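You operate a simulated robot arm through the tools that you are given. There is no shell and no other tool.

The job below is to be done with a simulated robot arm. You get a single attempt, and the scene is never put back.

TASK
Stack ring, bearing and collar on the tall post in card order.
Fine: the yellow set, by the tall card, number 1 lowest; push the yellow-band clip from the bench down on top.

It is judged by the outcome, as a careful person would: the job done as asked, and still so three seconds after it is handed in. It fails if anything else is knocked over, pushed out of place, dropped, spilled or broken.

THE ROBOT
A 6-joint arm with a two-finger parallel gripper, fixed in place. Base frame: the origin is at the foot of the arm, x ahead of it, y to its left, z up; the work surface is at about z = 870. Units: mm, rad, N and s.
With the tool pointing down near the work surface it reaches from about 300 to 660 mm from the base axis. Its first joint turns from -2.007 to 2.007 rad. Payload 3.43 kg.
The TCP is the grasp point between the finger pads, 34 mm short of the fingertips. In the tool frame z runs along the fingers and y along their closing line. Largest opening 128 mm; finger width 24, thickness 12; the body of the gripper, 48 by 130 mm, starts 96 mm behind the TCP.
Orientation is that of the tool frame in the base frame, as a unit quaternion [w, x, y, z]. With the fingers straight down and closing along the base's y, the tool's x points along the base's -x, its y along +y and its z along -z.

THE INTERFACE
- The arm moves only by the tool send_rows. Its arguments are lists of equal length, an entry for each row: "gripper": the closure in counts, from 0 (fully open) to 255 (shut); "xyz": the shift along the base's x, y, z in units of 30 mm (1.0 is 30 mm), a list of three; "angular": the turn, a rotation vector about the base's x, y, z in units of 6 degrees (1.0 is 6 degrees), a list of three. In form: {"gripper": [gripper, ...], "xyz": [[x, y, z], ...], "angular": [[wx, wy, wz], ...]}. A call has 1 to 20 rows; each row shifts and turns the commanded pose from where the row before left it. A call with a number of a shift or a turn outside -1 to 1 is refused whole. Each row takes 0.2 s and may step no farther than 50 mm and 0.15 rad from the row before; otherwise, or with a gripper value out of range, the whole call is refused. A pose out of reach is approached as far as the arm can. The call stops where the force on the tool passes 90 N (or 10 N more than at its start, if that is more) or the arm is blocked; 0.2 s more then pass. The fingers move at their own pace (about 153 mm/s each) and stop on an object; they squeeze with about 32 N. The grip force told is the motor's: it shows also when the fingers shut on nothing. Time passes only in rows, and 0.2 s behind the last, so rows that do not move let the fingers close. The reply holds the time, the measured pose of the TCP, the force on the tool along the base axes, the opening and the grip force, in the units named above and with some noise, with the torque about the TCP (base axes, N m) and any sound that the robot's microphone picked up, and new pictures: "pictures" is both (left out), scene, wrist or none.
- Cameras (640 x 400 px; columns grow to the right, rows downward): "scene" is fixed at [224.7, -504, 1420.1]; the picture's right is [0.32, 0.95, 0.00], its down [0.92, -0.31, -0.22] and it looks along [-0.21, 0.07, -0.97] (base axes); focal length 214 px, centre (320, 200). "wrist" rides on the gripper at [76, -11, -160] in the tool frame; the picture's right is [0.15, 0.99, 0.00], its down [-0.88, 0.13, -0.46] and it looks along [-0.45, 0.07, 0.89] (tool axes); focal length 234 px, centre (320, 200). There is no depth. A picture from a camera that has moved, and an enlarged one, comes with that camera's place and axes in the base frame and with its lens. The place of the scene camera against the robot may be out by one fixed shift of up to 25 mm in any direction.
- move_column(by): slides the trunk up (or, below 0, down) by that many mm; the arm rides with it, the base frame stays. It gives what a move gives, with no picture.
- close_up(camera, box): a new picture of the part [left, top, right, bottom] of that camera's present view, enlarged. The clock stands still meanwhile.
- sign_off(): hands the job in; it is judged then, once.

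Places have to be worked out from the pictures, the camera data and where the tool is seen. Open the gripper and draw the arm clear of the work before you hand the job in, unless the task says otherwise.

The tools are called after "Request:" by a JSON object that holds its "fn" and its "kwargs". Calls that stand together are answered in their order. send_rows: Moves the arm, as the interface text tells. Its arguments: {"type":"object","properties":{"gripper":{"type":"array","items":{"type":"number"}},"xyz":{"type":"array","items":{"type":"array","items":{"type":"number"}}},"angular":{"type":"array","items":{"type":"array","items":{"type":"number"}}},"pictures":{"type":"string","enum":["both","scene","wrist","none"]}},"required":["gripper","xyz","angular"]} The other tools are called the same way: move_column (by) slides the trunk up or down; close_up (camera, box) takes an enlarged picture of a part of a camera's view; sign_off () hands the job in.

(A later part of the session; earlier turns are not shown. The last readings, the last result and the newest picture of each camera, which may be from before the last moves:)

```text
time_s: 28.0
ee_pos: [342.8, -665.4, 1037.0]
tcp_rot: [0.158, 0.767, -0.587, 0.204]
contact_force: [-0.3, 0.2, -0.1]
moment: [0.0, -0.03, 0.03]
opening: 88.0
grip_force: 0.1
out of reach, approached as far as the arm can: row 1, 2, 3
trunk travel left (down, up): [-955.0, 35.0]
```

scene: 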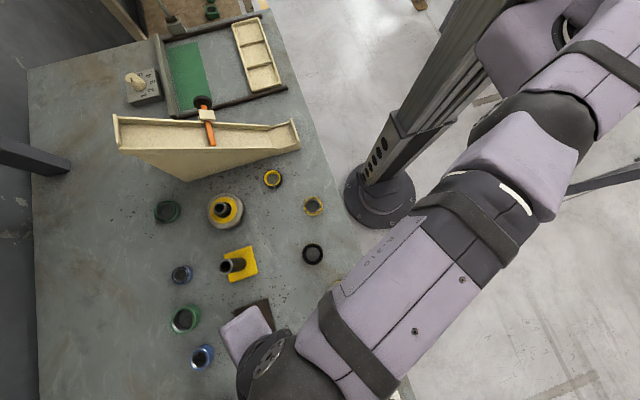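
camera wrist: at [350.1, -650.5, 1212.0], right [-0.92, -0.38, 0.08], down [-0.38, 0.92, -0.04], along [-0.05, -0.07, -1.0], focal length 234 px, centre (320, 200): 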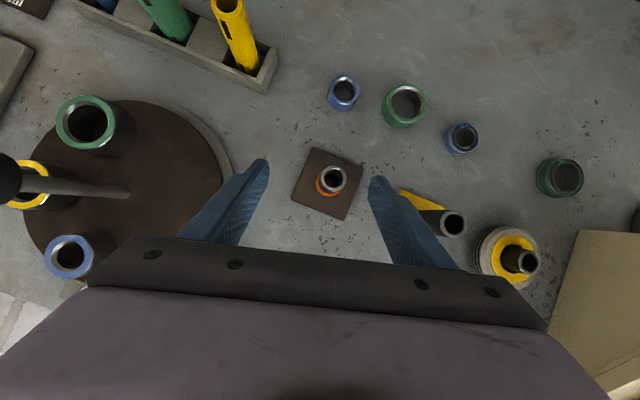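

Inward motion is still blocked, so some wrist joint is likely at its limit in this orientation. I lift a bit more with the trunk and yaw the tool back toward its starting heading.

Request:
{"fn": "move_column", "kwargs": {"by": 33}}

Request:
{"fn": "send_rows", "kwargs": {"gripper": [80, 80, 80, 80, 80, 80, 80], "xyz": [[0, 0, 0], [0, 0, 0], [0, 0, 0], [0, 0, 0], [0, 0, 0], [0, 0, 0], [0, 0, 0]], "angular": [[0, 0, -1], [0, 0, -1], [0, 0, -1], [0, 0, -1], [0, 0, -1], [0, 0, -1], [0, 0, 0]], "pictures": "scene"}}

```text
time_s: 28.8
ee_pos: [342.5, -666.5, 1068.7]
tcp_rot: [0.158, 0.767, -0.588, 0.204]
contact_force: [-1.2, 1.0, -0.1]
moment: [-0.02, 0.04, -0.02]
opening: 87.6
grip_force: 0.1
trunk travel left (down, up): [-988.0, 2.0]
```

```text
time_s: 30.4
ee_pos: [329.3, -630.9, 1067.6]
tcp_rot: [-0.213, -0.548, 0.796, -0.145]
contact_force: [0.1, 0.1, 0.0]
moment: [0.0, -0.01, 0.01]
opening: 87.7
grip_force: 0.0
out of reach, approached as far as the arm can: row 2, 3, 4, 5, 6
trunk travel left (down, up): [-988.0, 2.0]
```

scene: 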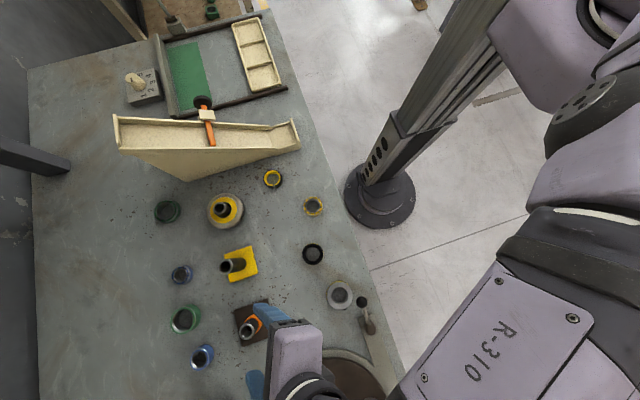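

The arm has now bent its elbow upward and moved inward a little. I test an inward motion from here.

Request:
{"fn": "send_rows", "kwargs": {"gripper": [80, 80, 80, 80], "xyz": [[-0.4, 0.7, 0], [-0.4, 0.7, 0], [-0.4, 0.7, 0], [0, 0, 0]], "angular": [[0, 0, 0], [0, 0, 0], [0, 0, 0], [0, 0, 0]], "pictures": "scene"}}

```text
time_s: 31.4
ee_pos: [304.5, -592.2, 1068.0]
tcp_rot: [-0.214, -0.547, 0.797, -0.145]
contact_force: [0.4, 0.2, -0.1]
moment: [-0.02, 0.0, -0.01]
opening: 87.7
grip_force: 0.0
out of reach, approached as far as the arm can: row 1, 2
trunk travel left (down, up): [-988.0, 2.0]
```

scene: 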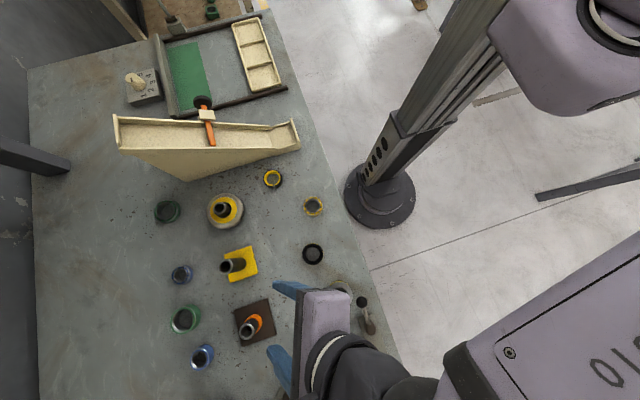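

Free again: elbow up, at (304,-592,1068). Before picking anything I test the place pose above the tall post (36° tilt, heading 265°) from this configuration.

Request:
{"fn": "send_rows", "kwargs": {"gripper": [80, 80, 80, 80, 80, 80, 80], "xyz": [[0, 0, 0], [-0.754, -0.6, 0], [-0.754, -0.6, 0], [-0.754, -0.6, 0], [-0.754, -0.6, 0], [-0.754, -0.6, 0], [0, 0, 0]], "angular": [[-0.96, 0.28, 0], [0, 0, 0.9], [0, 0, 0.9], [0, 0, 0.9], [0, 0, 0], [0, 0, 0], [0, 0, 0]], "pictures": "both"}}

```text
time_s: 33.0
ee_pos: [190.4, -678.8, 1068.4]
tcp_rot: [-0.226, -0.643, 0.701, -0.21]
contact_force: [0.6, 0.4, 0.2]
moment: [-0.01, 0.02, 0.03]
opening: 87.8
grip_force: 0.0
trunk travel left (down, up): [-988.0, 2.0]
camera wrist: at [204.0, -648.5, 1241.9], right [-1.0, -0.04, 0.08], down [-0.05, 0.99, -0.15], along [-0.07, -0.15, -0.99], focal length 234 px, centre (320, 200)
```

scene: 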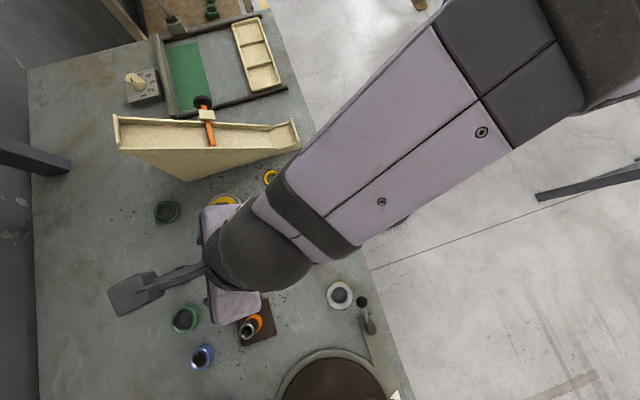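
wrist: 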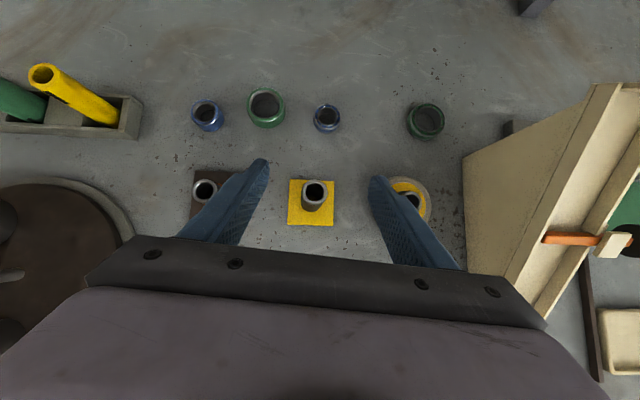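

No limits flagged: this orientation works over the post. I zoom in here to localise the post top and plate precisely.

Request:
{"fn": "close_up", "kwargs": {"camera": "wrist", "box": [272, 165, 352, 235]}}

```text
5.71 times, centred on (312, 200) of wrist
camera zoom: at [204.0, -648.5, 1241.9], right [-1.0, -0.04, 0.08], down [-0.05, 0.99, -0.15], along [-0.07, -0.15, -0.99], focal length 1338 px, centre (366, 200)
```

zoom: 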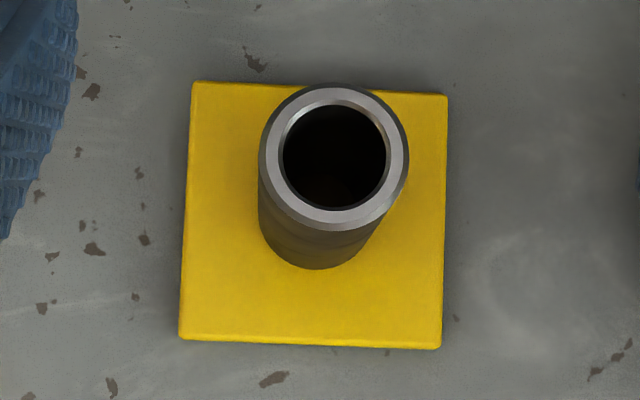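

Post axis is at about (189.0,-699.3), top z≈969, plate top ≈878. I now retreat inward at height and then descend to hover over the black ring, keeping this orientation.

Request:
{"fn": "send_rows", "kwargs": {"gripper": [80, 80, 80, 80, 80, 80, 80, 80, 80, 80, 80, 80, 80], "xyz": [[0.163, 0.904, 0], [0.163, 0.904, 0], [0.163, 0.904, 0], [0.163, 0.904, 0], [0.163, 0.904, 0], [0.163, 0.904, 0], [0.163, 0.904, 0], [0.163, 0.904, 0], [0, 0, -0.9], [0, 0, -0.9], [0, 0, -0.9], [0, 0, -0.9], [0, 0, 0]], "angular": [[0, 0, 0], [0, 0, 0], [0, 0, 0], [0, 0, 0], [0, 0, 0], [0, 0, 0], [0, 0, 0], [0, 0, 0], [0, 0, 0], [0, 0, 0], [0, 0, 0], [0, 0, 0], [0, 0, 0]], "pictures": "both"}}

Request:
{"fn": "close_up", "kwargs": {"camera": "wrist", "box": [250, 100, 390, 200]}}

```text
time_s: 35.8
ee_pos: [230.6, -464.9, 961.1]
tcp_rot: [-0.225, -0.644, 0.701, -0.21]
contact_force: [-0.7, -0.5, -0.3]
moment: [-0.01, 0.03, 0.0]
opening: 87.7
grip_force: 0.0
trunk travel left (down, up): [-988.0, 2.0]
camera wrist: at [243.8, -432.4, 1135.2], right [-1.0, -0.04, 0.08], down [-0.05, 0.99, -0.15], along [-0.07, -0.15, -0.99], focal length 234 px, centre (320, 200)
```

scene: 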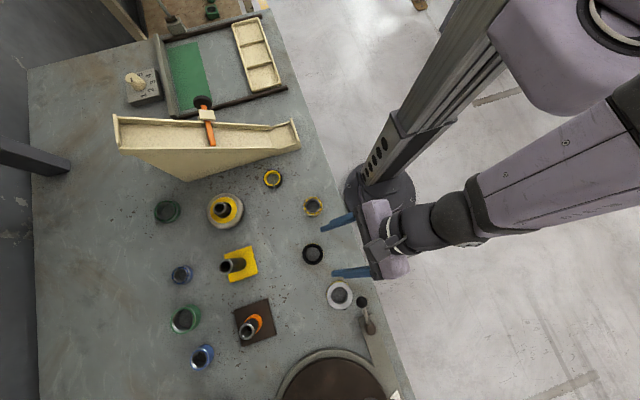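
wrist: 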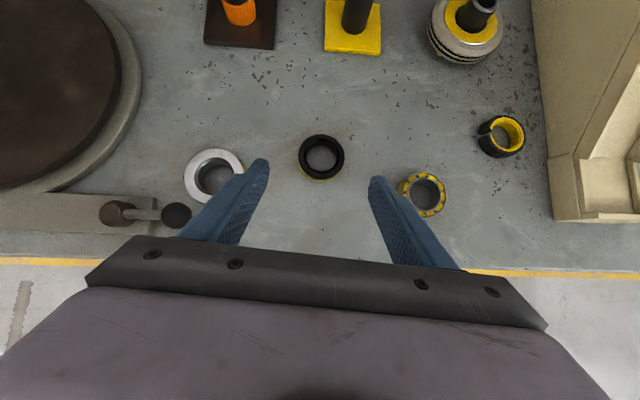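

```text
4.00 times, centred on (320, 150) of wrist
camera zoom: at [243.8, -432.4, 1135.2], right [-1.0, -0.04, 0.08], down [-0.05, 0.99, -0.15], along [-0.07, -0.15, -0.99], focal length 937 px, centre (320, 400)
```

zoom: 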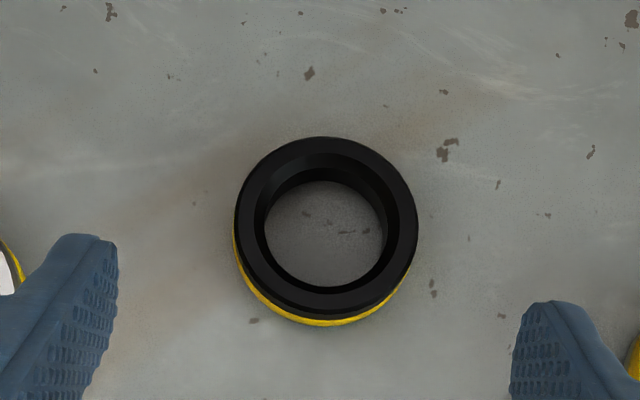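

Ring centre is about (224.3,-521.0), ~50 mm OD, ~16 mm high, ~34 mm bore. I descend to straddle it with the fingers (TCP to about (225.3,-510,908)), gripper still open.

Request:
{"fn": "send_rows", "kwargs": {"gripper": [80, 80, 80, 80], "xyz": [[-0.059, -0.501, -0.5], [-0.059, -0.501, -0.5], [-0.059, -0.501, -0.77], [0, 0, 0]], "angular": [[0, 0, 0], [0, 0, 0], [0, 0, 0], [0, 0, 0]], "pictures": "wrist"}}

Request:
{"fn": "close_up", "kwargs": {"camera": "wrist", "box": [220, 120, 420, 260]}}

```text
time_s: 36.8
ee_pos: [224.9, -508.4, 907.4]
tcp_rot: [-0.225, -0.643, 0.701, -0.211]
contact_force: [-0.1, 0.3, 0.9]
moment: [-0.05, -0.03, 0.02]
opening: 88.0
grip_force: 0.0
trunk travel left (down, up): [-988.0, 2.0]
camera wrist: at [237.4, -476.7, 1081.4], right [-1.0, -0.04, 0.08], down [-0.05, 0.99, -0.15], along [-0.07, -0.15, -0.99], focal length 234 px, centre (320, 200)
```

wrist: 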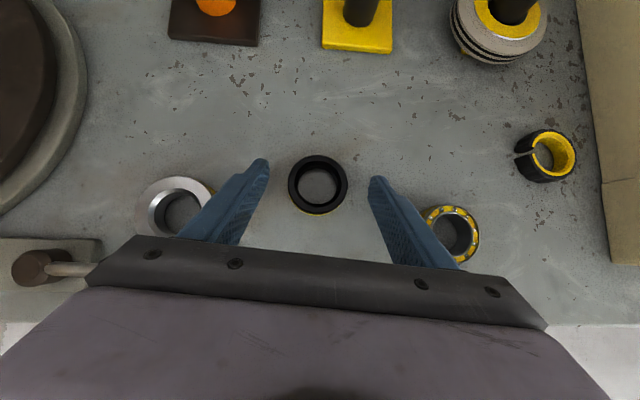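

```text
2.86 times, centred on (320, 190) of wrist
camera zoom: at [237.4, -476.7, 1081.4], right [-1.0, -0.04, 0.08], down [-0.05, 0.99, -0.15], along [-0.07, -0.15, -0.99], focal length 669 px, centre (320, 229)
```

zoom: 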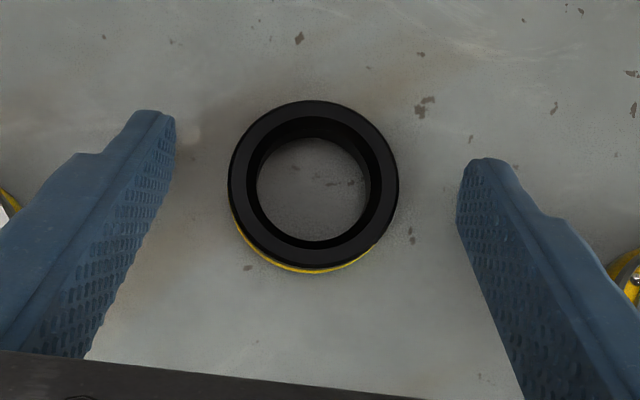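

The ring sits centred between the fingers as planned. I close the gripper on it.

Request:
{"fn": "send_rows", "kwargs": {"gripper": [255, 255, 255], "xyz": [[0, 0, 0], [0, 0, 0], [0, 0, 0]], "angular": [[0, 0, 0], [0, 0, 0], [0, 0, 0]], "pictures": "wrist"}}

Request:
{"fn": "close_up", "kwargs": {"camera": "wrist", "box": [250, 120, 390, 220]}}

```text
time_s: 37.5
ee_pos: [224.4, -508.3, 908.8]
tcp_rot: [-0.224, -0.643, 0.701, -0.21]
contact_force: [-0.1, 0.7, 0.1]
moment: [0.05, 0.03, -0.01]
opening: 50.9
grip_force: 32.0
trunk travel left (down, up): [-988.0, 2.0]
camera wrist: at [237.5, -477.0, 1081.3], right [-1.0, -0.04, 0.08], down [-0.05, 0.99, -0.15], along [-0.07, -0.15, -0.99], focal length 234 px, centre (320, 200)
```

wrist: 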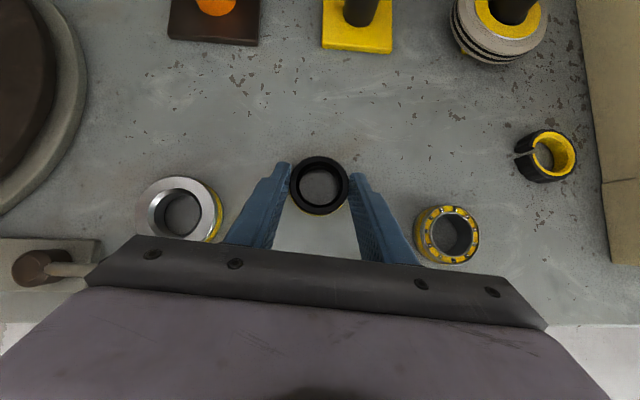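

```text
4.00 times, centred on (320, 170) of wrist
camera zoom: at [237.5, -477.0, 1081.3], right [-1.0, -0.04, 0.08], down [-0.05, 0.99, -0.15], along [-0.07, -0.15, -0.99], focal length 937 px, centre (320, 320)
```

zoom: 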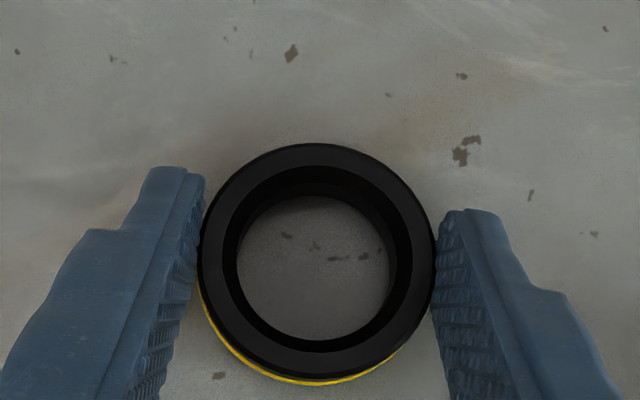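

Grip holds at 50.9 mm with 32 N. I lift straight up and carry the ring to hover above the tall post.

Request:
{"fn": "send_rows", "kwargs": {"gripper": [255, 255, 255, 255, 255, 255, 255, 255, 255, 255, 255, 255, 255, 255], "xyz": [[0, 0, 0.4], [0, 0, 0.8], [0, 0, 0.9], [0, 0, 0.9], [0, 0, 0.9], [0, 0, 0.7], [-0.164, -0.851, 0], [-0.164, -0.851, 0], [-0.164, -0.851, 0], [-0.164, -0.851, 0], [-0.164, -0.851, 0], [-0.164, -0.851, 0], [-0.164, -0.851, 0], [0, 0, 0]], "angular": [[0, 0, 0], [0, 0, 0], [0, 0, 0], [0, 0, 0], [0, 0, 0], [0, 0, 0], [0, 0, 0], [0, 0, 0], [0, 0, 0], [0, 0, 0], [0, 0, 0], [0, 0, 0], [0, 0, 0], [0, 0, 0]], "pictures": "both"}}

Request:
{"fn": "close_up", "kwargs": {"camera": "wrist", "box": [250, 120, 390, 240]}}

```text
time_s: 40.5
ee_pos: [190.7, -687.9, 1046.9]
tcp_rot: [-0.225, -0.644, 0.701, -0.21]
contact_force: [0.9, -0.3, -2.0]
moment: [0.01, 0.02, 0.03]
opening: 50.9
grip_force: 32.1
trunk travel left (down, up): [-988.0, 2.0]
camera wrist: at [203.7, -656.9, 1219.7], right [-1.0, -0.04, 0.08], down [-0.05, 0.99, -0.15], along [-0.07, -0.15, -0.99], focal length 234 px, centre (320, 200)
```

scene: 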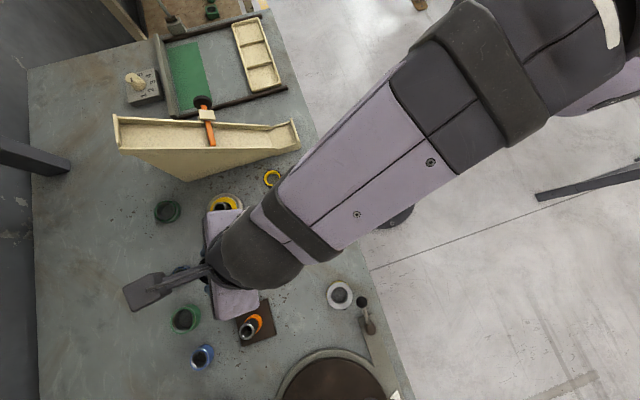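
wrist: 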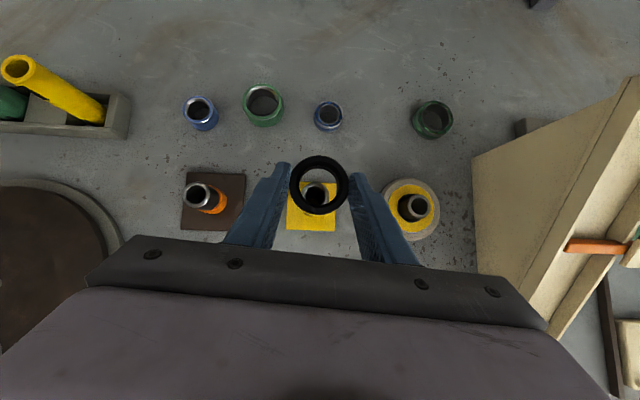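

```text
3.33 times, centred on (320, 180) of wrist
camera zoom: at [203.7, -656.9, 1219.7], right [-1.0, -0.04, 0.08], down [-0.05, 0.99, -0.15], along [-0.07, -0.15, -0.99], focal length 781 px, centre (320, 267)
```

zoom: 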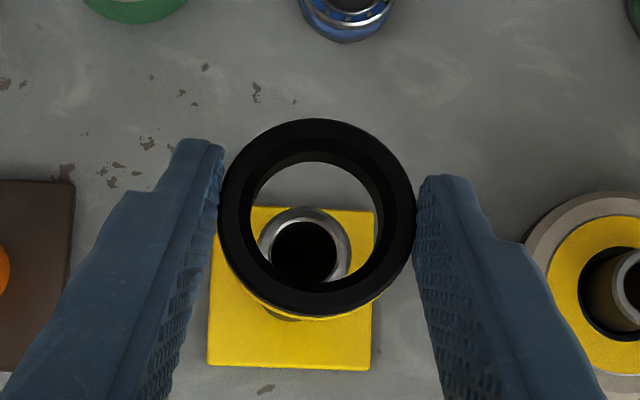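

Ring centre (189.6,-700.1) and post top (189.5,-700.6) agree to about half a millimetre. I lower until the ring should just be over the post's top, watching the force.

Request:
{"fn": "send_rows", "kwargs": {"gripper": [255, 255, 255, 255, 255], "xyz": [[0, 0, -0.5], [0, 0, -0.5], [0, 0, -0.3], [0, 0, -0.3], [0, 0, 0]], "angular": [[0, 0, 0], [0, 0, 0], [0, 0, 0], [0, 0, 0], [0, 0, 0]], "pictures": "wrist"}}

Request:
{"fn": "close_up", "kwargs": {"camera": "wrist", "box": [250, 120, 390, 240]}}

```text
time_s: 41.8
ee_pos: [189.4, -688.1, 997.0]
tcp_rot: [-0.225, -0.644, 0.7, -0.21]
contact_force: [-0.1, 0.2, -1.5]
moment: [0.0, 0.0, -0.01]
opening: 50.9
grip_force: 32.4
trunk travel left (down, up): [-988.0, 2.0]
camera wrist: at [202.3, -657.4, 1170.7], right [-1.0, -0.04, 0.08], down [-0.05, 0.99, -0.15], along [-0.07, -0.15, -0.99], focal length 234 px, centre (320, 200)
```

wrist: 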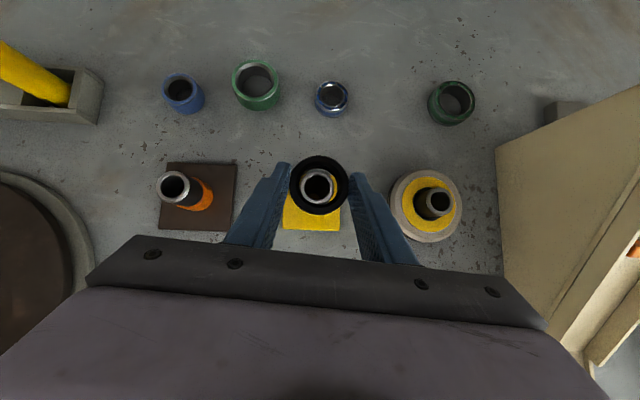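

```text
3.33 times, centred on (320, 180) of wrist
camera zoom: at [202.3, -657.4, 1170.7], right [-1.0, -0.04, 0.08], down [-0.05, 0.99, -0.15], along [-0.07, -0.15, -0.99], focal length 781 px, centre (320, 267)
```

zoom: 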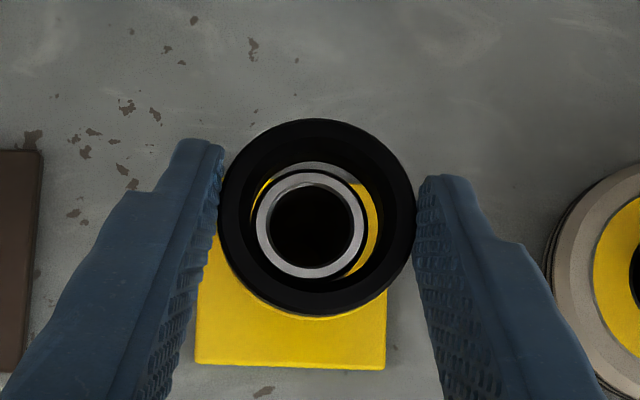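

The ring is over the post with no contact force; the post appears ~1 mm off-centre toward +x, so I correct by that and lower further.

Request:
{"fn": "send_rows", "kwargs": {"gripper": [255, 255, 255, 255, 255, 255], "xyz": [[0.033, 0.013, 0], [0, 0, -0.4], [0, 0, -0.5], [0, 0, -0.5], [0, 0, -0.5], [0, 0, 0]], "angular": [[0, 0, 0], [0, 0, 0], [0, 0, 0], [0, 0, 0], [0, 0, 0], [0, 0, 0]], "pictures": "wrist"}}

Request:
{"fn": "close_up", "kwargs": {"camera": "wrist", "box": [250, 120, 390, 240]}}

```text
time_s: 43.1
ee_pos: [190.9, -687.2, 938.9]
tcp_rot: [-0.225, -0.644, 0.701, -0.21]
contact_force: [0.5, 0.8, -0.7]
moment: [-0.02, -0.04, -0.01]
opening: 50.8
grip_force: 31.8
trunk travel left (down, up): [-988.0, 2.0]
camera wrist: at [203.9, -655.6, 1112.8], right [-1.0, -0.04, 0.08], down [-0.05, 0.99, -0.15], along [-0.07, -0.15, -0.99], focal length 234 px, centre (320, 200)
```

wrist: 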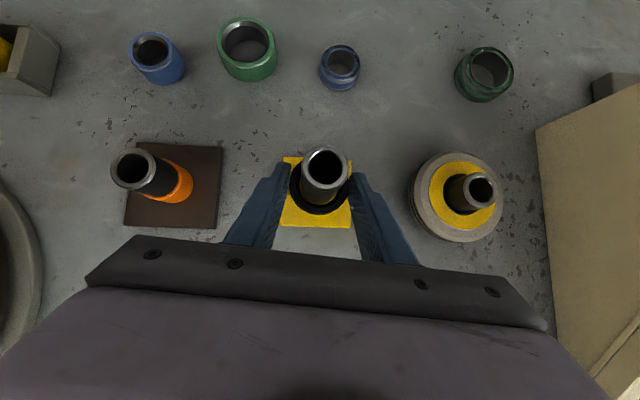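

```text
3.33 times, centred on (320, 180) of wrist
camera zoom: at [203.9, -655.6, 1112.8], right [-1.0, -0.04, 0.08], down [-0.05, 0.99, -0.15], along [-0.07, -0.15, -0.99], focal length 781 px, centre (320, 267)
```

zoom: 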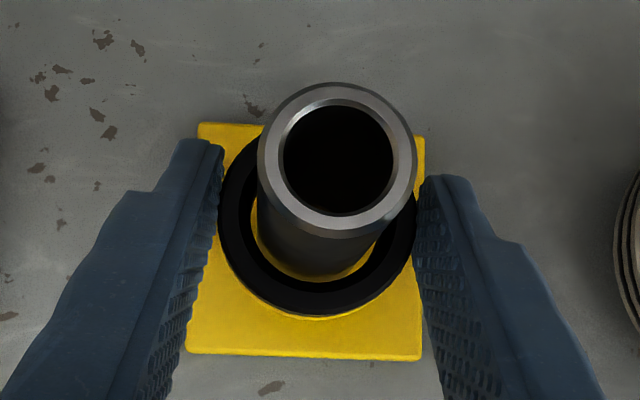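

The ring is nicely around the post with no side force. I lower it the rest of the way toward the plate in small steps.

Request:
{"fn": "send_rows", "kwargs": {"gripper": [255, 255, 255, 255, 255], "xyz": [[0, 0, -0.35], [0, 0, -0.15], [0, 0, -0.08], [0, 0, -0.06], [0, 0, 0]], "angular": [[0, 0, 0], [0, 0, 0], [0, 0, 0], [0, 0, 0], [0, 0, 0]], "pictures": "none"}}

```text
time_s: 44.4
ee_pos: [191.9, -687.9, 921.4]
tcp_rot: [-0.225, -0.643, 0.701, -0.21]
contact_force: [0.2, 0.0, -1.5]
moment: [0.0, -0.01, -0.02]
opening: 50.8
grip_force: 32.1
trunk travel left (down, up): [-988.0, 2.0]
```

No contact yet at TCP z≈921. I continue down in ~1.5 mm steps.

Request:
{"fn": "send_rows", "kwargs": {"gripper": [255, 255, 255, 255], "xyz": [[0, 0, -0.05], [0, 0, -0.05], [0, 0, -0.03], [0, 0, 0]], "angular": [[0, 0, 0], [0, 0, 0], [0, 0, 0], [0, 0, 0]], "pictures": "none"}}

```text
time_s: 45.4
ee_pos: [192.0, -685.7, 917.6]
tcp_rot: [-0.225, -0.644, 0.701, -0.211]
contact_force: [-0.6, 0.4, -1.4]
moment: [0.07, -0.02, 0.02]
opening: 50.9
grip_force: 31.3
trunk travel left (down, up): [-988.0, 2.0]
```

Still free; I continue down about 2–3 mm more.

Request:
{"fn": "send_rows", "kwargs": {"gripper": [255, 255, 255, 255], "xyz": [[0, 0, -0.03], [0, 0, -0.03], [0, 0, -0.03], [0, 0, 0]], "angular": [[0, 0, 0], [0, 0, 0], [0, 0, 0], [0, 0, 0]], "pictures": "wrist"}}

Request:
{"fn": "close_up", "kwargs": {"camera": "wrist", "box": [250, 120, 390, 240]}}

```text
time_s: 46.4
ee_pos: [190.6, -687.5, 916.8]
tcp_rot: [-0.225, -0.644, 0.7, -0.212]
contact_force: [1.5, -0.5, 2.6]
moment: [0.01, 0.04, -0.02]
opening: 50.8
grip_force: 31.9
trunk travel left (down, up): [-988.0, 2.0]
camera wrist: at [203.6, -655.9, 1089.4], right [-1.0, -0.04, 0.08], down [-0.05, 0.99, -0.15], along [-0.07, -0.15, -0.99], focal length 234 px, centre (320, 200)
```

wrist: 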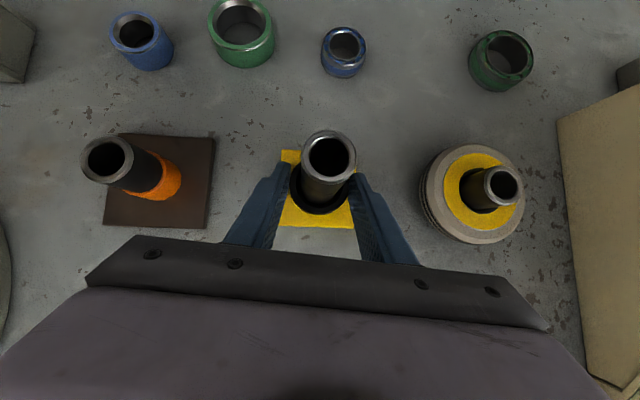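

```text
3.33 times, centred on (320, 180) of wrist
camera zoom: at [203.6, -655.9, 1089.4], right [-1.0, -0.04, 0.08], down [-0.05, 0.99, -0.15], along [-0.07, -0.15, -0.99], focal length 781 px, centre (320, 267)
```

zoom: 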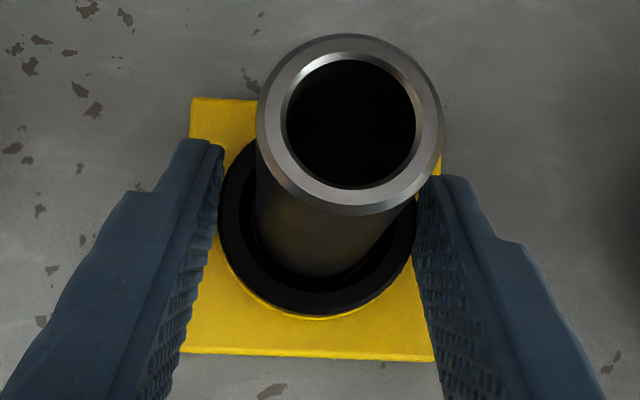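

Contact force of about 4 N shows the ring resting on the plate. I open the fingers modestly and lift straight up off the post.

Request:
{"fn": "send_rows", "kwargs": {"gripper": [120, 120, 120, 120, 120, 120, 120, 120, 120], "xyz": [[0, 0, 0], [0, 0, 0], [0, 0, 0.3], [0, 0, 0.8], [0, 0, 0.8], [0, 0, 0.8], [0, 0, 0.8], [0, 0, 0.8], [0, 0, 0]], "angular": [[0, 0, 0], [0, 0, 0], [0, 0, 0], [0, 0, 0], [0, 0, 0], [0, 0, 0], [0, 0, 0], [0, 0, 0], [0, 0, 0]], "pictures": "wrist"}}

Request:
{"fn": "close_up", "kwargs": {"camera": "wrist", "box": [250, 120, 390, 240]}}

```text
time_s: 48.4
ee_pos: [192.8, -686.7, 1047.0]
tcp_rot: [-0.224, -0.644, 0.701, -0.21]
contact_force: [0.9, -0.2, -0.1]
moment: [0.02, 0.02, -0.01]
opening: 67.6
grip_force: 0.0
trunk travel left (down, up): [-988.0, 2.0]
camera wrist: at [204.8, -655.5, 1219.7], right [-1.0, -0.04, 0.08], down [-0.05, 0.99, -0.15], along [-0.07, -0.15, -0.99], focal length 234 px, centre (320, 200)
```

wrist: 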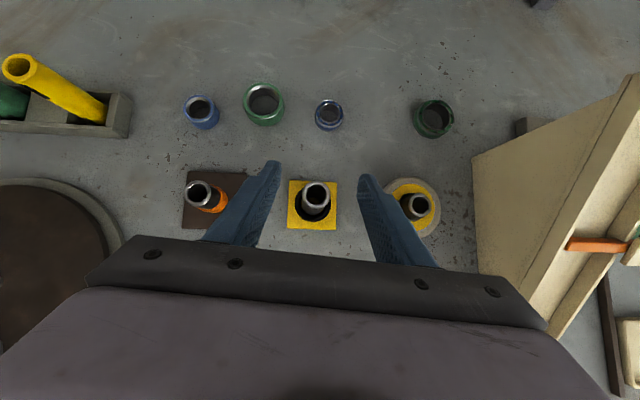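

```text
3.33 times, centred on (320, 180) of wrist
camera zoom: at [204.8, -655.5, 1219.7], right [-1.0, -0.04, 0.08], down [-0.05, 0.99, -0.15], along [-0.07, -0.15, -0.99], focal length 781 px, centre (320, 267)
```

zoom: 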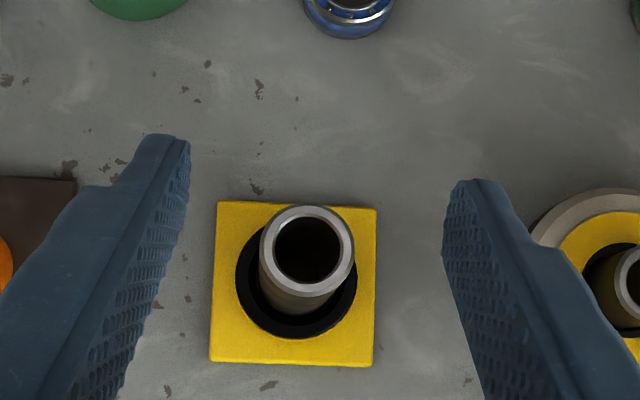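

Ring is seated at the bottom of the tall post. Next I move to hover over the yellow bearing near (108,-488).

Request:
{"fn": "send_rows", "kwargs": {"gripper": [80, 80, 80, 80, 80, 80, 80, 80, 80, 80, 80, 80, 80], "xyz": [[-0.293, 0.952, 0], [-0.293, 0.952, 0], [-0.293, 0.952, 0], [-0.293, 0.952, 0], [-0.293, 0.952, 0], [-0.293, 0.952, 0], [-0.293, 0.952, 0], [-0.293, 0.952, 0], [-0.293, 0.952, 0], [0, 0, -0.95], [0, 0, -0.95], [0, 0, -0.95], [0, 0, 0]], "angular": [[0, 0, 0], [0, 0, 0], [0, 0, 0], [0, 0, 0], [0, 0, 0], [0, 0, 0], [0, 0, 0], [0, 0, 0], [0, 0, 0], [0, 0, 0], [0, 0, 0], [0, 0, 0], [0, 0, 0]], "pictures": "both"}}

Request:
{"fn": "close_up", "kwargs": {"camera": "wrist", "box": [250, 100, 390, 200]}}

```text
time_s: 51.1
ee_pos: [110.6, -428.8, 958.3]
tcp_rot: [-0.224, -0.643, 0.701, -0.21]
contact_force: [-0.8, 0.3, -0.4]
moment: [-0.01, -0.03, 0.03]
opening: 87.7
grip_force: 0.0
trunk travel left (down, up): [-988.0, 2.0]
camera wrist: at [123.6, -398.4, 1131.5], right [-1.0, -0.03, 0.08], down [-0.05, 0.99, -0.15], along [-0.07, -0.15, -0.99], focal length 234 px, centre (320, 200)
```

scene: 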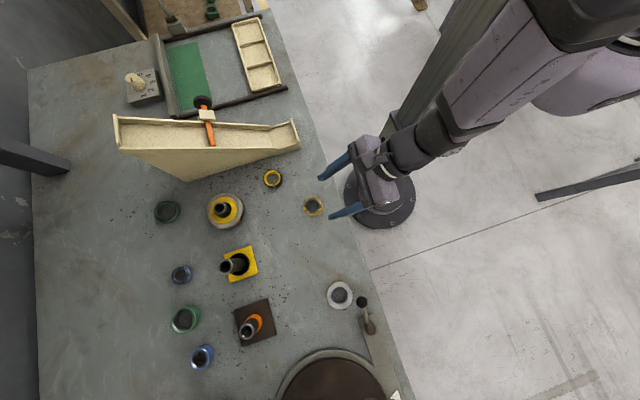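
wrist: 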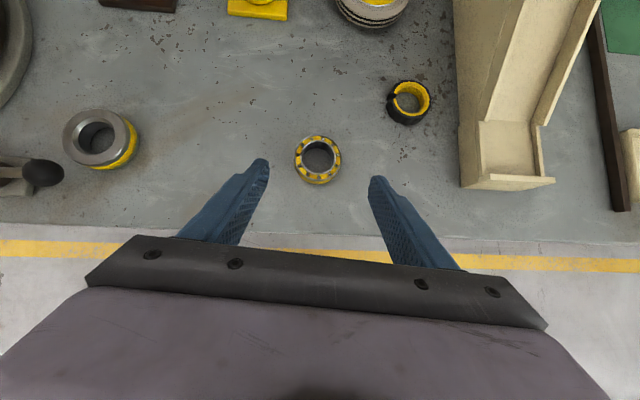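

```text
4.00 times, centred on (320, 150) of wrist
camera zoom: at [123.6, -398.4, 1131.5], right [-1.0, -0.03, 0.08], down [-0.05, 0.99, -0.15], along [-0.07, -0.15, -0.99], focal length 937 px, centre (320, 400)
```

zoom: 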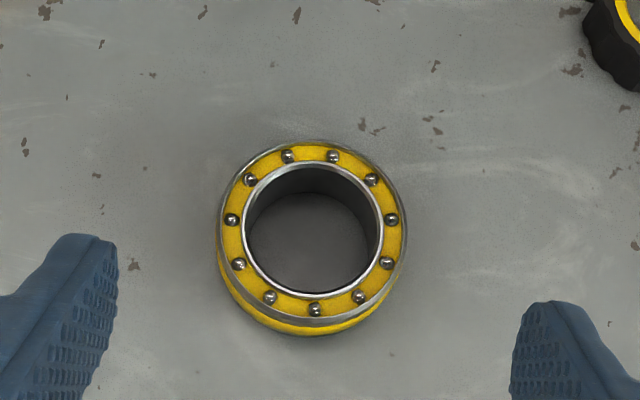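

Bearing centre about (108.1,-482.0), ~51 mm OD, ~18 mm high. I descend to straddle it with open fingers.

Request:
{"fn": "send_rows", "kwargs": {"gripper": [80, 80, 80, 80], "xyz": [[-0.016, -0.458, -0.45], [-0.016, -0.458, -0.5], [-0.016, -0.458, -0.72], [0, 0, 0]], "angular": [[0, 0, 0], [0, 0, 0], [0, 0, 0], [0, 0, 0]], "pictures": "wrist"}}

Request:
{"fn": "close_up", "kwargs": {"camera": "wrist", "box": [250, 120, 390, 240]}}

```text
time_s: 52.1
ee_pos: [110.4, -469.4, 907.9]
tcp_rot: [-0.225, -0.643, 0.701, -0.211]
contact_force: [0.2, -0.6, 0.6]
moment: [-0.04, -0.03, 0.01]
opening: 87.7
grip_force: 0.1
trunk travel left (down, up): [-988.0, 2.0]
camera wrist: at [123.1, -438.0, 1082.1], right [-1.0, -0.04, 0.08], down [-0.05, 0.99, -0.15], along [-0.07, -0.15, -0.99], focal length 234 px, centre (320, 200)
```

wrist: 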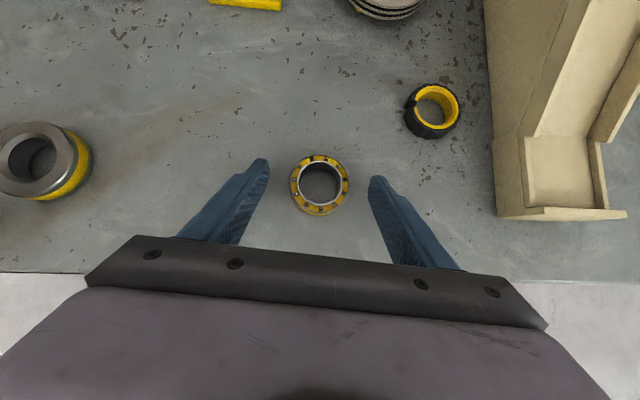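

```text
3.33 times, centred on (320, 180) of wrist
camera zoom: at [123.1, -438.0, 1082.1], right [-1.0, -0.04, 0.08], down [-0.05, 0.99, -0.15], along [-0.07, -0.15, -0.99], focal length 781 px, centre (320, 267)
```

zoom: 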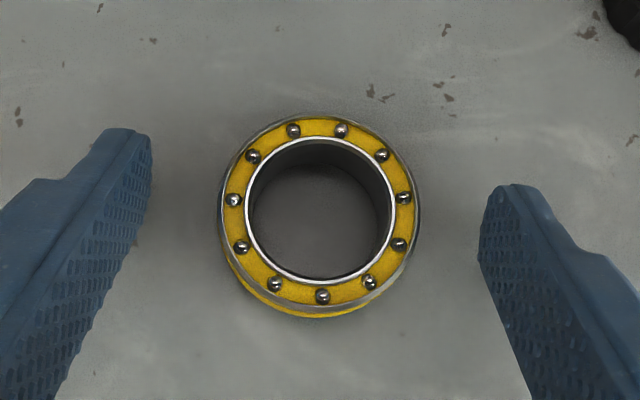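

The bearing is centred between the fingers. I close on it.

Request:
{"fn": "send_rows", "kwargs": {"gripper": [255, 255, 255], "xyz": [[0, 0, 0], [0, 0, 0], [0, 0, 0]], "angular": [[0, 0, 0], [0, 0, 0], [0, 0, 0]], "pictures": "wrist"}}

Request:
{"fn": "close_up", "kwargs": {"camera": "wrist", "box": [250, 120, 390, 240]}}

```text
time_s: 53.0
ee_pos: [110.7, -470.3, 908.0]
tcp_rot: [-0.224, -0.644, 0.7, -0.21]
contact_force: [-0.2, 0.3, 0.3]
moment: [0.01, -0.01, 0.02]
opening: 50.9
grip_force: 31.7
trunk travel left (down, up): [-988.0, 2.0]
camera wrist: at [123.3, -438.5, 1081.9], right [-1.0, -0.04, 0.08], down [-0.05, 0.99, -0.15], along [-0.07, -0.15, -0.99], focal length 234 px, centre (320, 200)
```

wrist: 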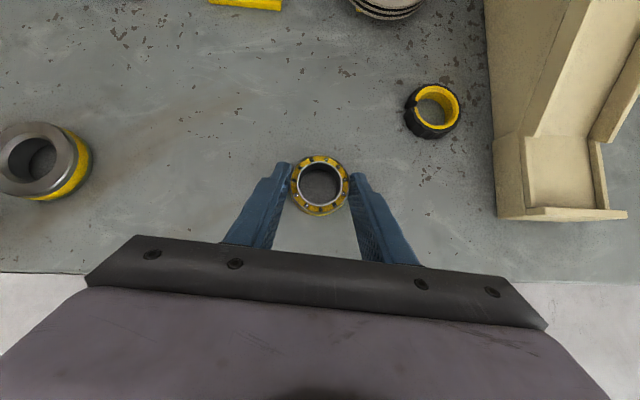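

```text
3.33 times, centred on (320, 180) of wrist
camera zoom: at [123.3, -438.5, 1081.9], right [-1.0, -0.04, 0.08], down [-0.05, 0.99, -0.15], along [-0.07, -0.15, -0.99], focal length 781 px, centre (320, 267)
```

zoom: 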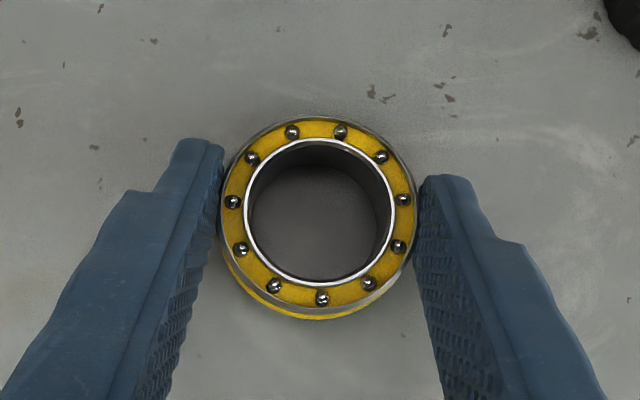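

Bearing gripped (50.9 mm). I lift it and carry it to hover over the tall post.

Request:
{"fn": "send_rows", "kwargs": {"gripper": [255, 255, 255, 255, 255, 255, 255, 255, 255, 255, 255, 255, 255, 255, 255], "xyz": [[0, 0, 0.4], [0, 0, 0.9], [0, 0, 0.9], [0, 0, 0.9], [0, 0, 0.9], [0, 0, 0.64], [0.334, -0.905, 0], [0.334, -0.905, 0], [0.334, -0.905, 0], [0.334, -0.905, 0], [0.334, -0.905, 0], [0.334, -0.905, 0], [0.334, -0.905, 0], [0.334, -0.905, 0], [0, 0, 0]], "angular": [[0, 0, 0], [0, 0, 0], [0, 0, 0], [0, 0, 0], [0, 0, 0], [0, 0, 0], [0, 0, 0], [0, 0, 0], [0, 0, 0], [0, 0, 0], [0, 0, 0], [0, 0, 0], [0, 0, 0], [0, 0, 0], [0, 0, 0]], "pictures": "wrist"}}

Request:
{"fn": "close_up", "kwargs": {"camera": "wrist", "box": [250, 120, 390, 240]}}

```text
time_s: 56.1
ee_pos: [189.9, -687.9, 1049.3]
tcp_rot: [-0.225, -0.644, 0.7, -0.21]
contact_force: [0.2, 0.0, -1.4]
moment: [0.01, -0.01, 0.0]
opening: 51.0
grip_force: 31.9
trunk travel left (down, up): [-988.0, 2.0]
camera wrist: at [202.5, -656.8, 1222.7], right [-1.0, -0.04, 0.08], down [-0.05, 0.99, -0.15], along [-0.07, -0.15, -0.99], focal length 234 px, centre (320, 200)
```

wrist: 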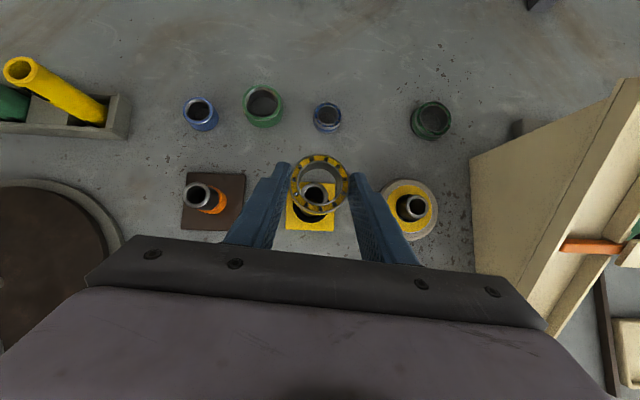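

```text
3.33 times, centred on (320, 180) of wrist
camera zoom: at [202.5, -656.8, 1222.7], right [-1.0, -0.04, 0.08], down [-0.05, 0.99, -0.15], along [-0.07, -0.15, -0.99], focal length 781 px, centre (320, 267)
```

zoom: 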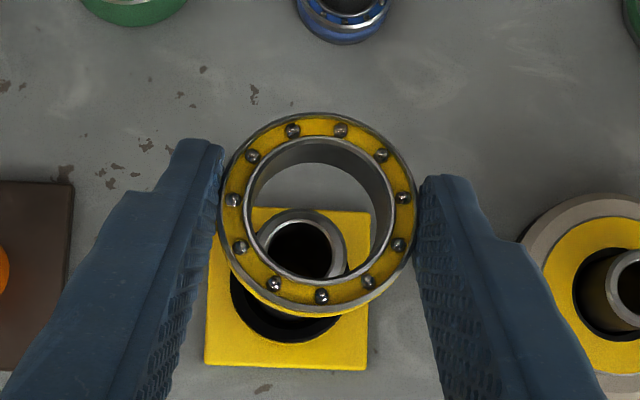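

Nearly aligned (about 0.6 mm off). I apply a small correction and lower until the bearing just encloses the post's top.

Request:
{"fn": "send_rows", "kwargs": {"gripper": [255, 255, 255, 255, 255, 255], "xyz": [[0.017, 0.02, 0], [0, 0, -0.5], [0, 0, -0.5], [0, 0, -0.4], [0, 0, -0.3], [0, 0, 0]], "angular": [[0, 0, 0], [0, 0, 0], [0, 0, 0], [0, 0, 0], [0, 0, 0], [0, 0, 0]], "pictures": "wrist"}}

Request:
{"fn": "close_up", "kwargs": {"camera": "wrist", "box": [250, 120, 390, 240]}}

```text
time_s: 57.5
ee_pos: [190.7, -687.8, 996.0]
tcp_rot: [-0.225, -0.643, 0.701, -0.209]
contact_force: [-0.8, 0.1, -0.8]
moment: [0.02, -0.02, 0.0]
opening: 50.9
grip_force: 32.1
trunk travel left (down, up): [-988.0, 2.0]
camera wrist: at [203.3, -656.4, 1170.3], right [-1.0, -0.04, 0.08], down [-0.05, 0.99, -0.15], along [-0.07, -0.15, -0.99], focal length 234 px, centre (320, 200)
```

wrist: 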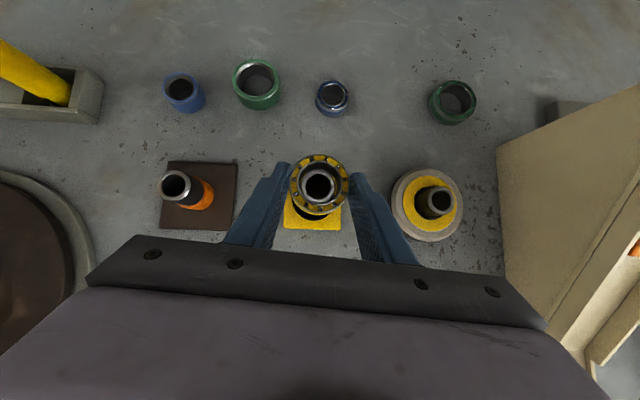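

```text
3.33 times, centred on (320, 180) of wrist
camera zoom: at [203.3, -656.4, 1170.3], right [-1.0, -0.04, 0.08], down [-0.05, 0.99, -0.15], along [-0.07, -0.15, -0.99], focal length 781 px, centre (320, 267)
```

zoom: 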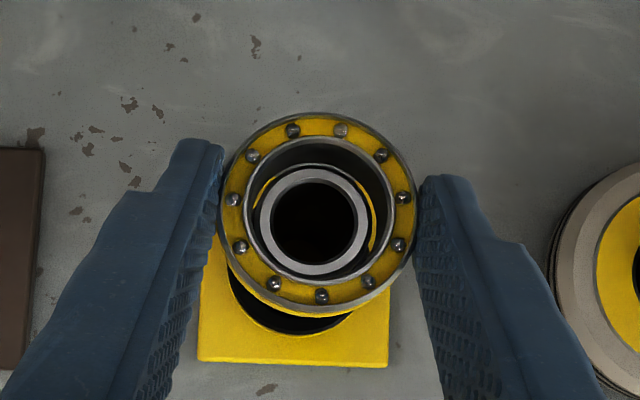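

Enclosing the post top; the view suggests the post is ~1 mm toward +y of the bearing's centre, so I nudge by that and go on down.

Request:
{"fn": "send_rows", "kwargs": {"gripper": [255, 255, 255, 255, 255, 255], "xyz": [[0.01, 0.03, 0], [0, 0, -0.4], [0, 0, -0.5], [0, 0, -0.5], [0, 0, -0.2], [0, 0, 0]], "angular": [[0, 0, 0], [0, 0, 0], [0, 0, 0], [0, 0, 0], [0, 0, 0], [0, 0, 0]], "pictures": "wrist"}}

Request:
{"fn": "close_up", "kwargs": {"camera": "wrist", "box": [250, 120, 390, 240]}}

```text
time_s: 59.0
ee_pos: [191.5, -687.8, 948.8]
tcp_rot: [-0.225, -0.643, 0.701, -0.21]
contact_force: [-0.2, 0.6, -1.9]
moment: [0.01, 0.02, -0.02]
opening: 50.8
grip_force: 32.0
trunk travel left (down, up): [-988.0, 2.0]
camera wrist: at [204.2, -656.1, 1122.2], right [-1.0, -0.04, 0.08], down [-0.05, 0.99, -0.15], along [-0.07, -0.15, -0.99], focal length 234 px, centre (320, 200)
```

wrist: 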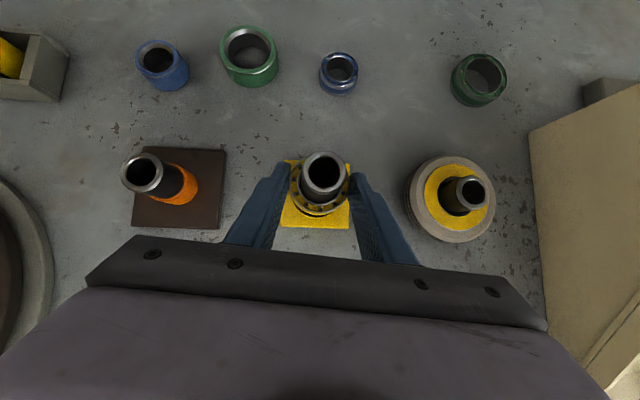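

```text
3.33 times, centred on (320, 180) of wrist
camera zoom: at [204.2, -656.1, 1122.2], right [-1.0, -0.04, 0.08], down [-0.05, 0.99, -0.15], along [-0.07, -0.15, -0.99], focal length 781 px, centre (320, 267)
```

zoom: 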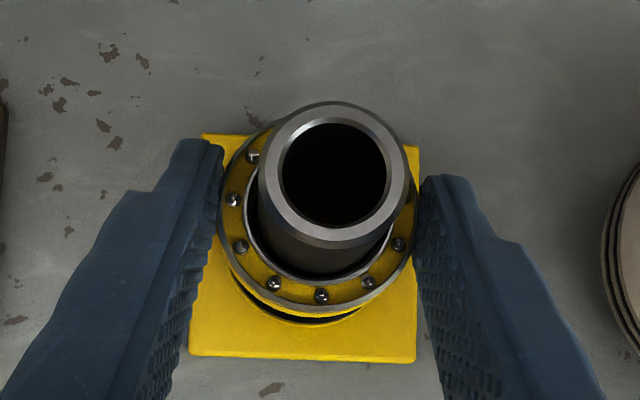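

No force and good centring; about 16 mm remain to the ring below. I continue down with small final steps.

Request:
{"fn": "send_rows", "kwargs": {"gripper": [255, 255, 255, 255, 255], "xyz": [[0, 0, -0.3], [0, 0, -0.1], [0, 0, -0.05], [0, 0, -0.04], [0, 0, 0]], "angular": [[0, 0, 0], [0, 0, 0], [0, 0, 0], [0, 0, 0], [0, 0, 0]], "pictures": "none"}}

```text
time_s: 60.1
ee_pos: [191.9, -687.3, 933.8]
tcp_rot: [-0.225, -0.643, 0.701, -0.21]
contact_force: [-0.3, -0.8, -0.8]
moment: [0.08, 0.01, 0.04]
opening: 50.8
grip_force: 32.1
trunk travel left (down, up): [-988.0, 2.0]
```

No contact yet at TCP z≈934 (bearing underside ≈896). I step down by about 1 mm at a time.

Request:
{"fn": "send_rows", "kwargs": {"gripper": [255, 255, 255, 255], "xyz": [[0, 0, -0.04], [0, 0, -0.04], [0, 0, -0.03], [0, 0, 0]], "angular": [[0, 0, 0], [0, 0, 0], [0, 0, 0], [0, 0, 0]], "pictures": "wrist"}}

Request:
{"fn": "close_up", "kwargs": {"camera": "wrist", "box": [250, 120, 390, 240]}}

```text
time_s: 61.1
ee_pos: [192.1, -686.9, 932.4]
tcp_rot: [-0.226, -0.643, 0.7, -0.212]
contact_force: [1.6, 0.9, 6.7]
moment: [0.01, 0.08, -0.02]
opening: 51.1
grip_force: 31.4
trunk travel left (down, up): [-988.0, 2.0]
camera wrist: at [204.3, -655.4, 1105.9], right [-1.0, -0.04, 0.08], down [-0.05, 0.99, -0.15], along [-0.07, -0.15, -0.99], focal length 234 px, centre (320, 200)
```

wrist: 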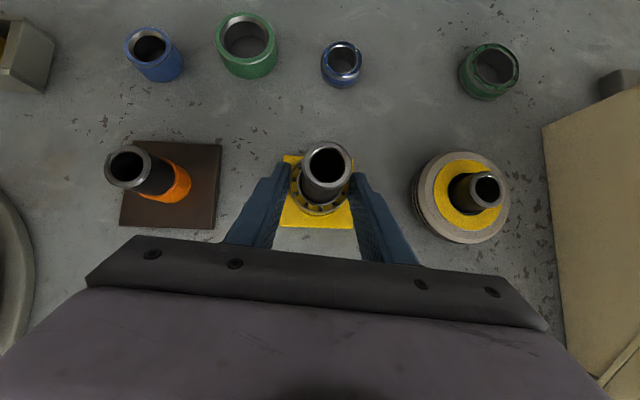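

```text
3.33 times, centred on (320, 180) of wrist
camera zoom: at [204.3, -655.4, 1105.9], right [-1.0, -0.04, 0.08], down [-0.05, 0.99, -0.15], along [-0.07, -0.15, -0.99], focal length 781 px, centre (320, 267)
```

zoom: 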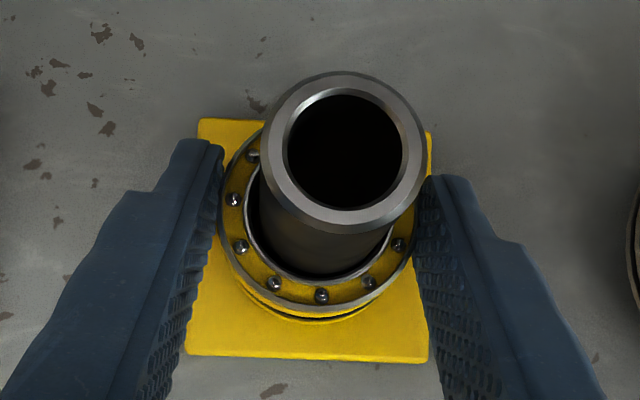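

Contact (≈8 N) at the expected height: the bearing rests on the ring. I release and lift off.

Request:
{"fn": "send_rows", "kwargs": {"gripper": [120, 120, 120, 120, 120, 120, 120, 120, 120], "xyz": [[0, 0, 0], [0, 0, 0], [0, 0, 0.3], [0, 0, 0.8], [0, 0, 0.8], [0, 0, 0.8], [0, 0, 0.8], [0, 0, 0.4], [0, 0, 0]], "angular": [[0, 0, 0], [0, 0, 0], [0, 0, 0], [0, 0, 0], [0, 0, 0], [0, 0, 0], [0, 0, 0], [0, 0, 0], [0, 0, 0]], "pictures": "wrist"}}

Request:
{"fn": "close_up", "kwargs": {"camera": "wrist", "box": [250, 120, 390, 240]}}

Request:
{"fn": "close_up", "kwargs": {"camera": "scene", "box": [300, 260, 420, 350]}}

```text
time_s: 63.1
ee_pos: [191.4, -686.0, 1048.9]
tcp_rot: [-0.224, -0.644, 0.701, -0.21]
contact_force: [0.9, -0.2, -0.4]
moment: [0.04, 0.02, 0.01]
opening: 67.5
grip_force: 0.0
trunk travel left (down, up): [-988.0, 2.0]
camera wrist: at [204.5, -655.6, 1221.2], right [-1.0, -0.04, 0.08], down [-0.05, 0.99, -0.15], along [-0.07, -0.15, -0.99], focal length 234 px, centre (320, 200)
```

wrist: 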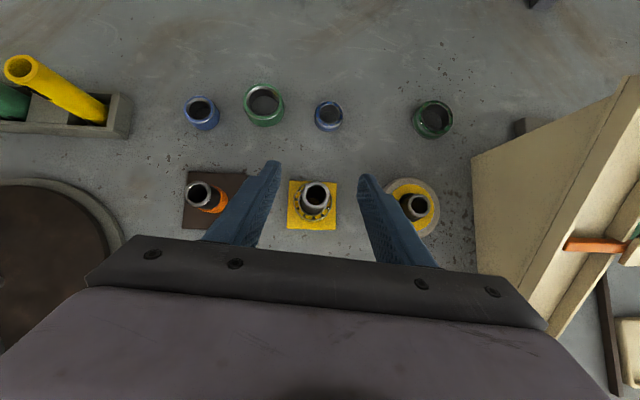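

```text
3.33 times, centred on (320, 180) of wrist
camera zoom: at [204.5, -655.6, 1221.2], right [-1.0, -0.04, 0.08], down [-0.05, 0.99, -0.15], along [-0.07, -0.15, -0.99], focal length 781 px, centre (320, 267)
```

zoom: 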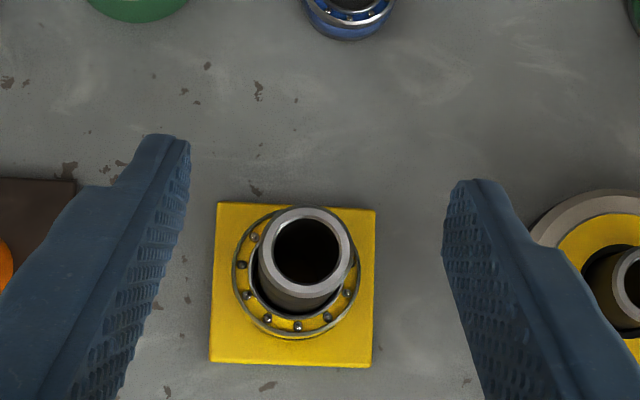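

```text
4.44 times, centred on (360, 305) of scene
camera zoom: at [224.7, -504.0, 1420.1], right [0.32, 0.95, 0.0], down [0.92, -0.31, -0.22], along [-0.21, 0.07, -0.97], focal length 953 px, centre (142, -267)
```

zoom: 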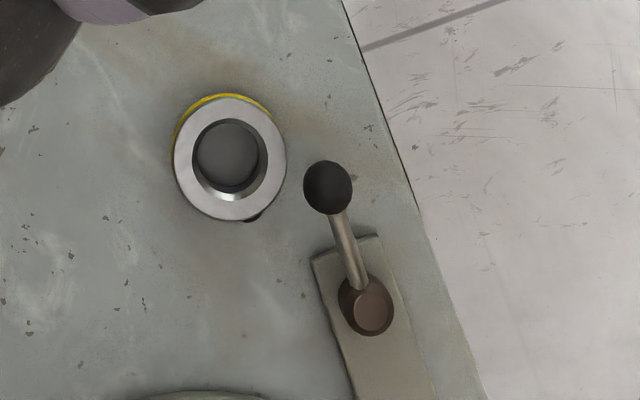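

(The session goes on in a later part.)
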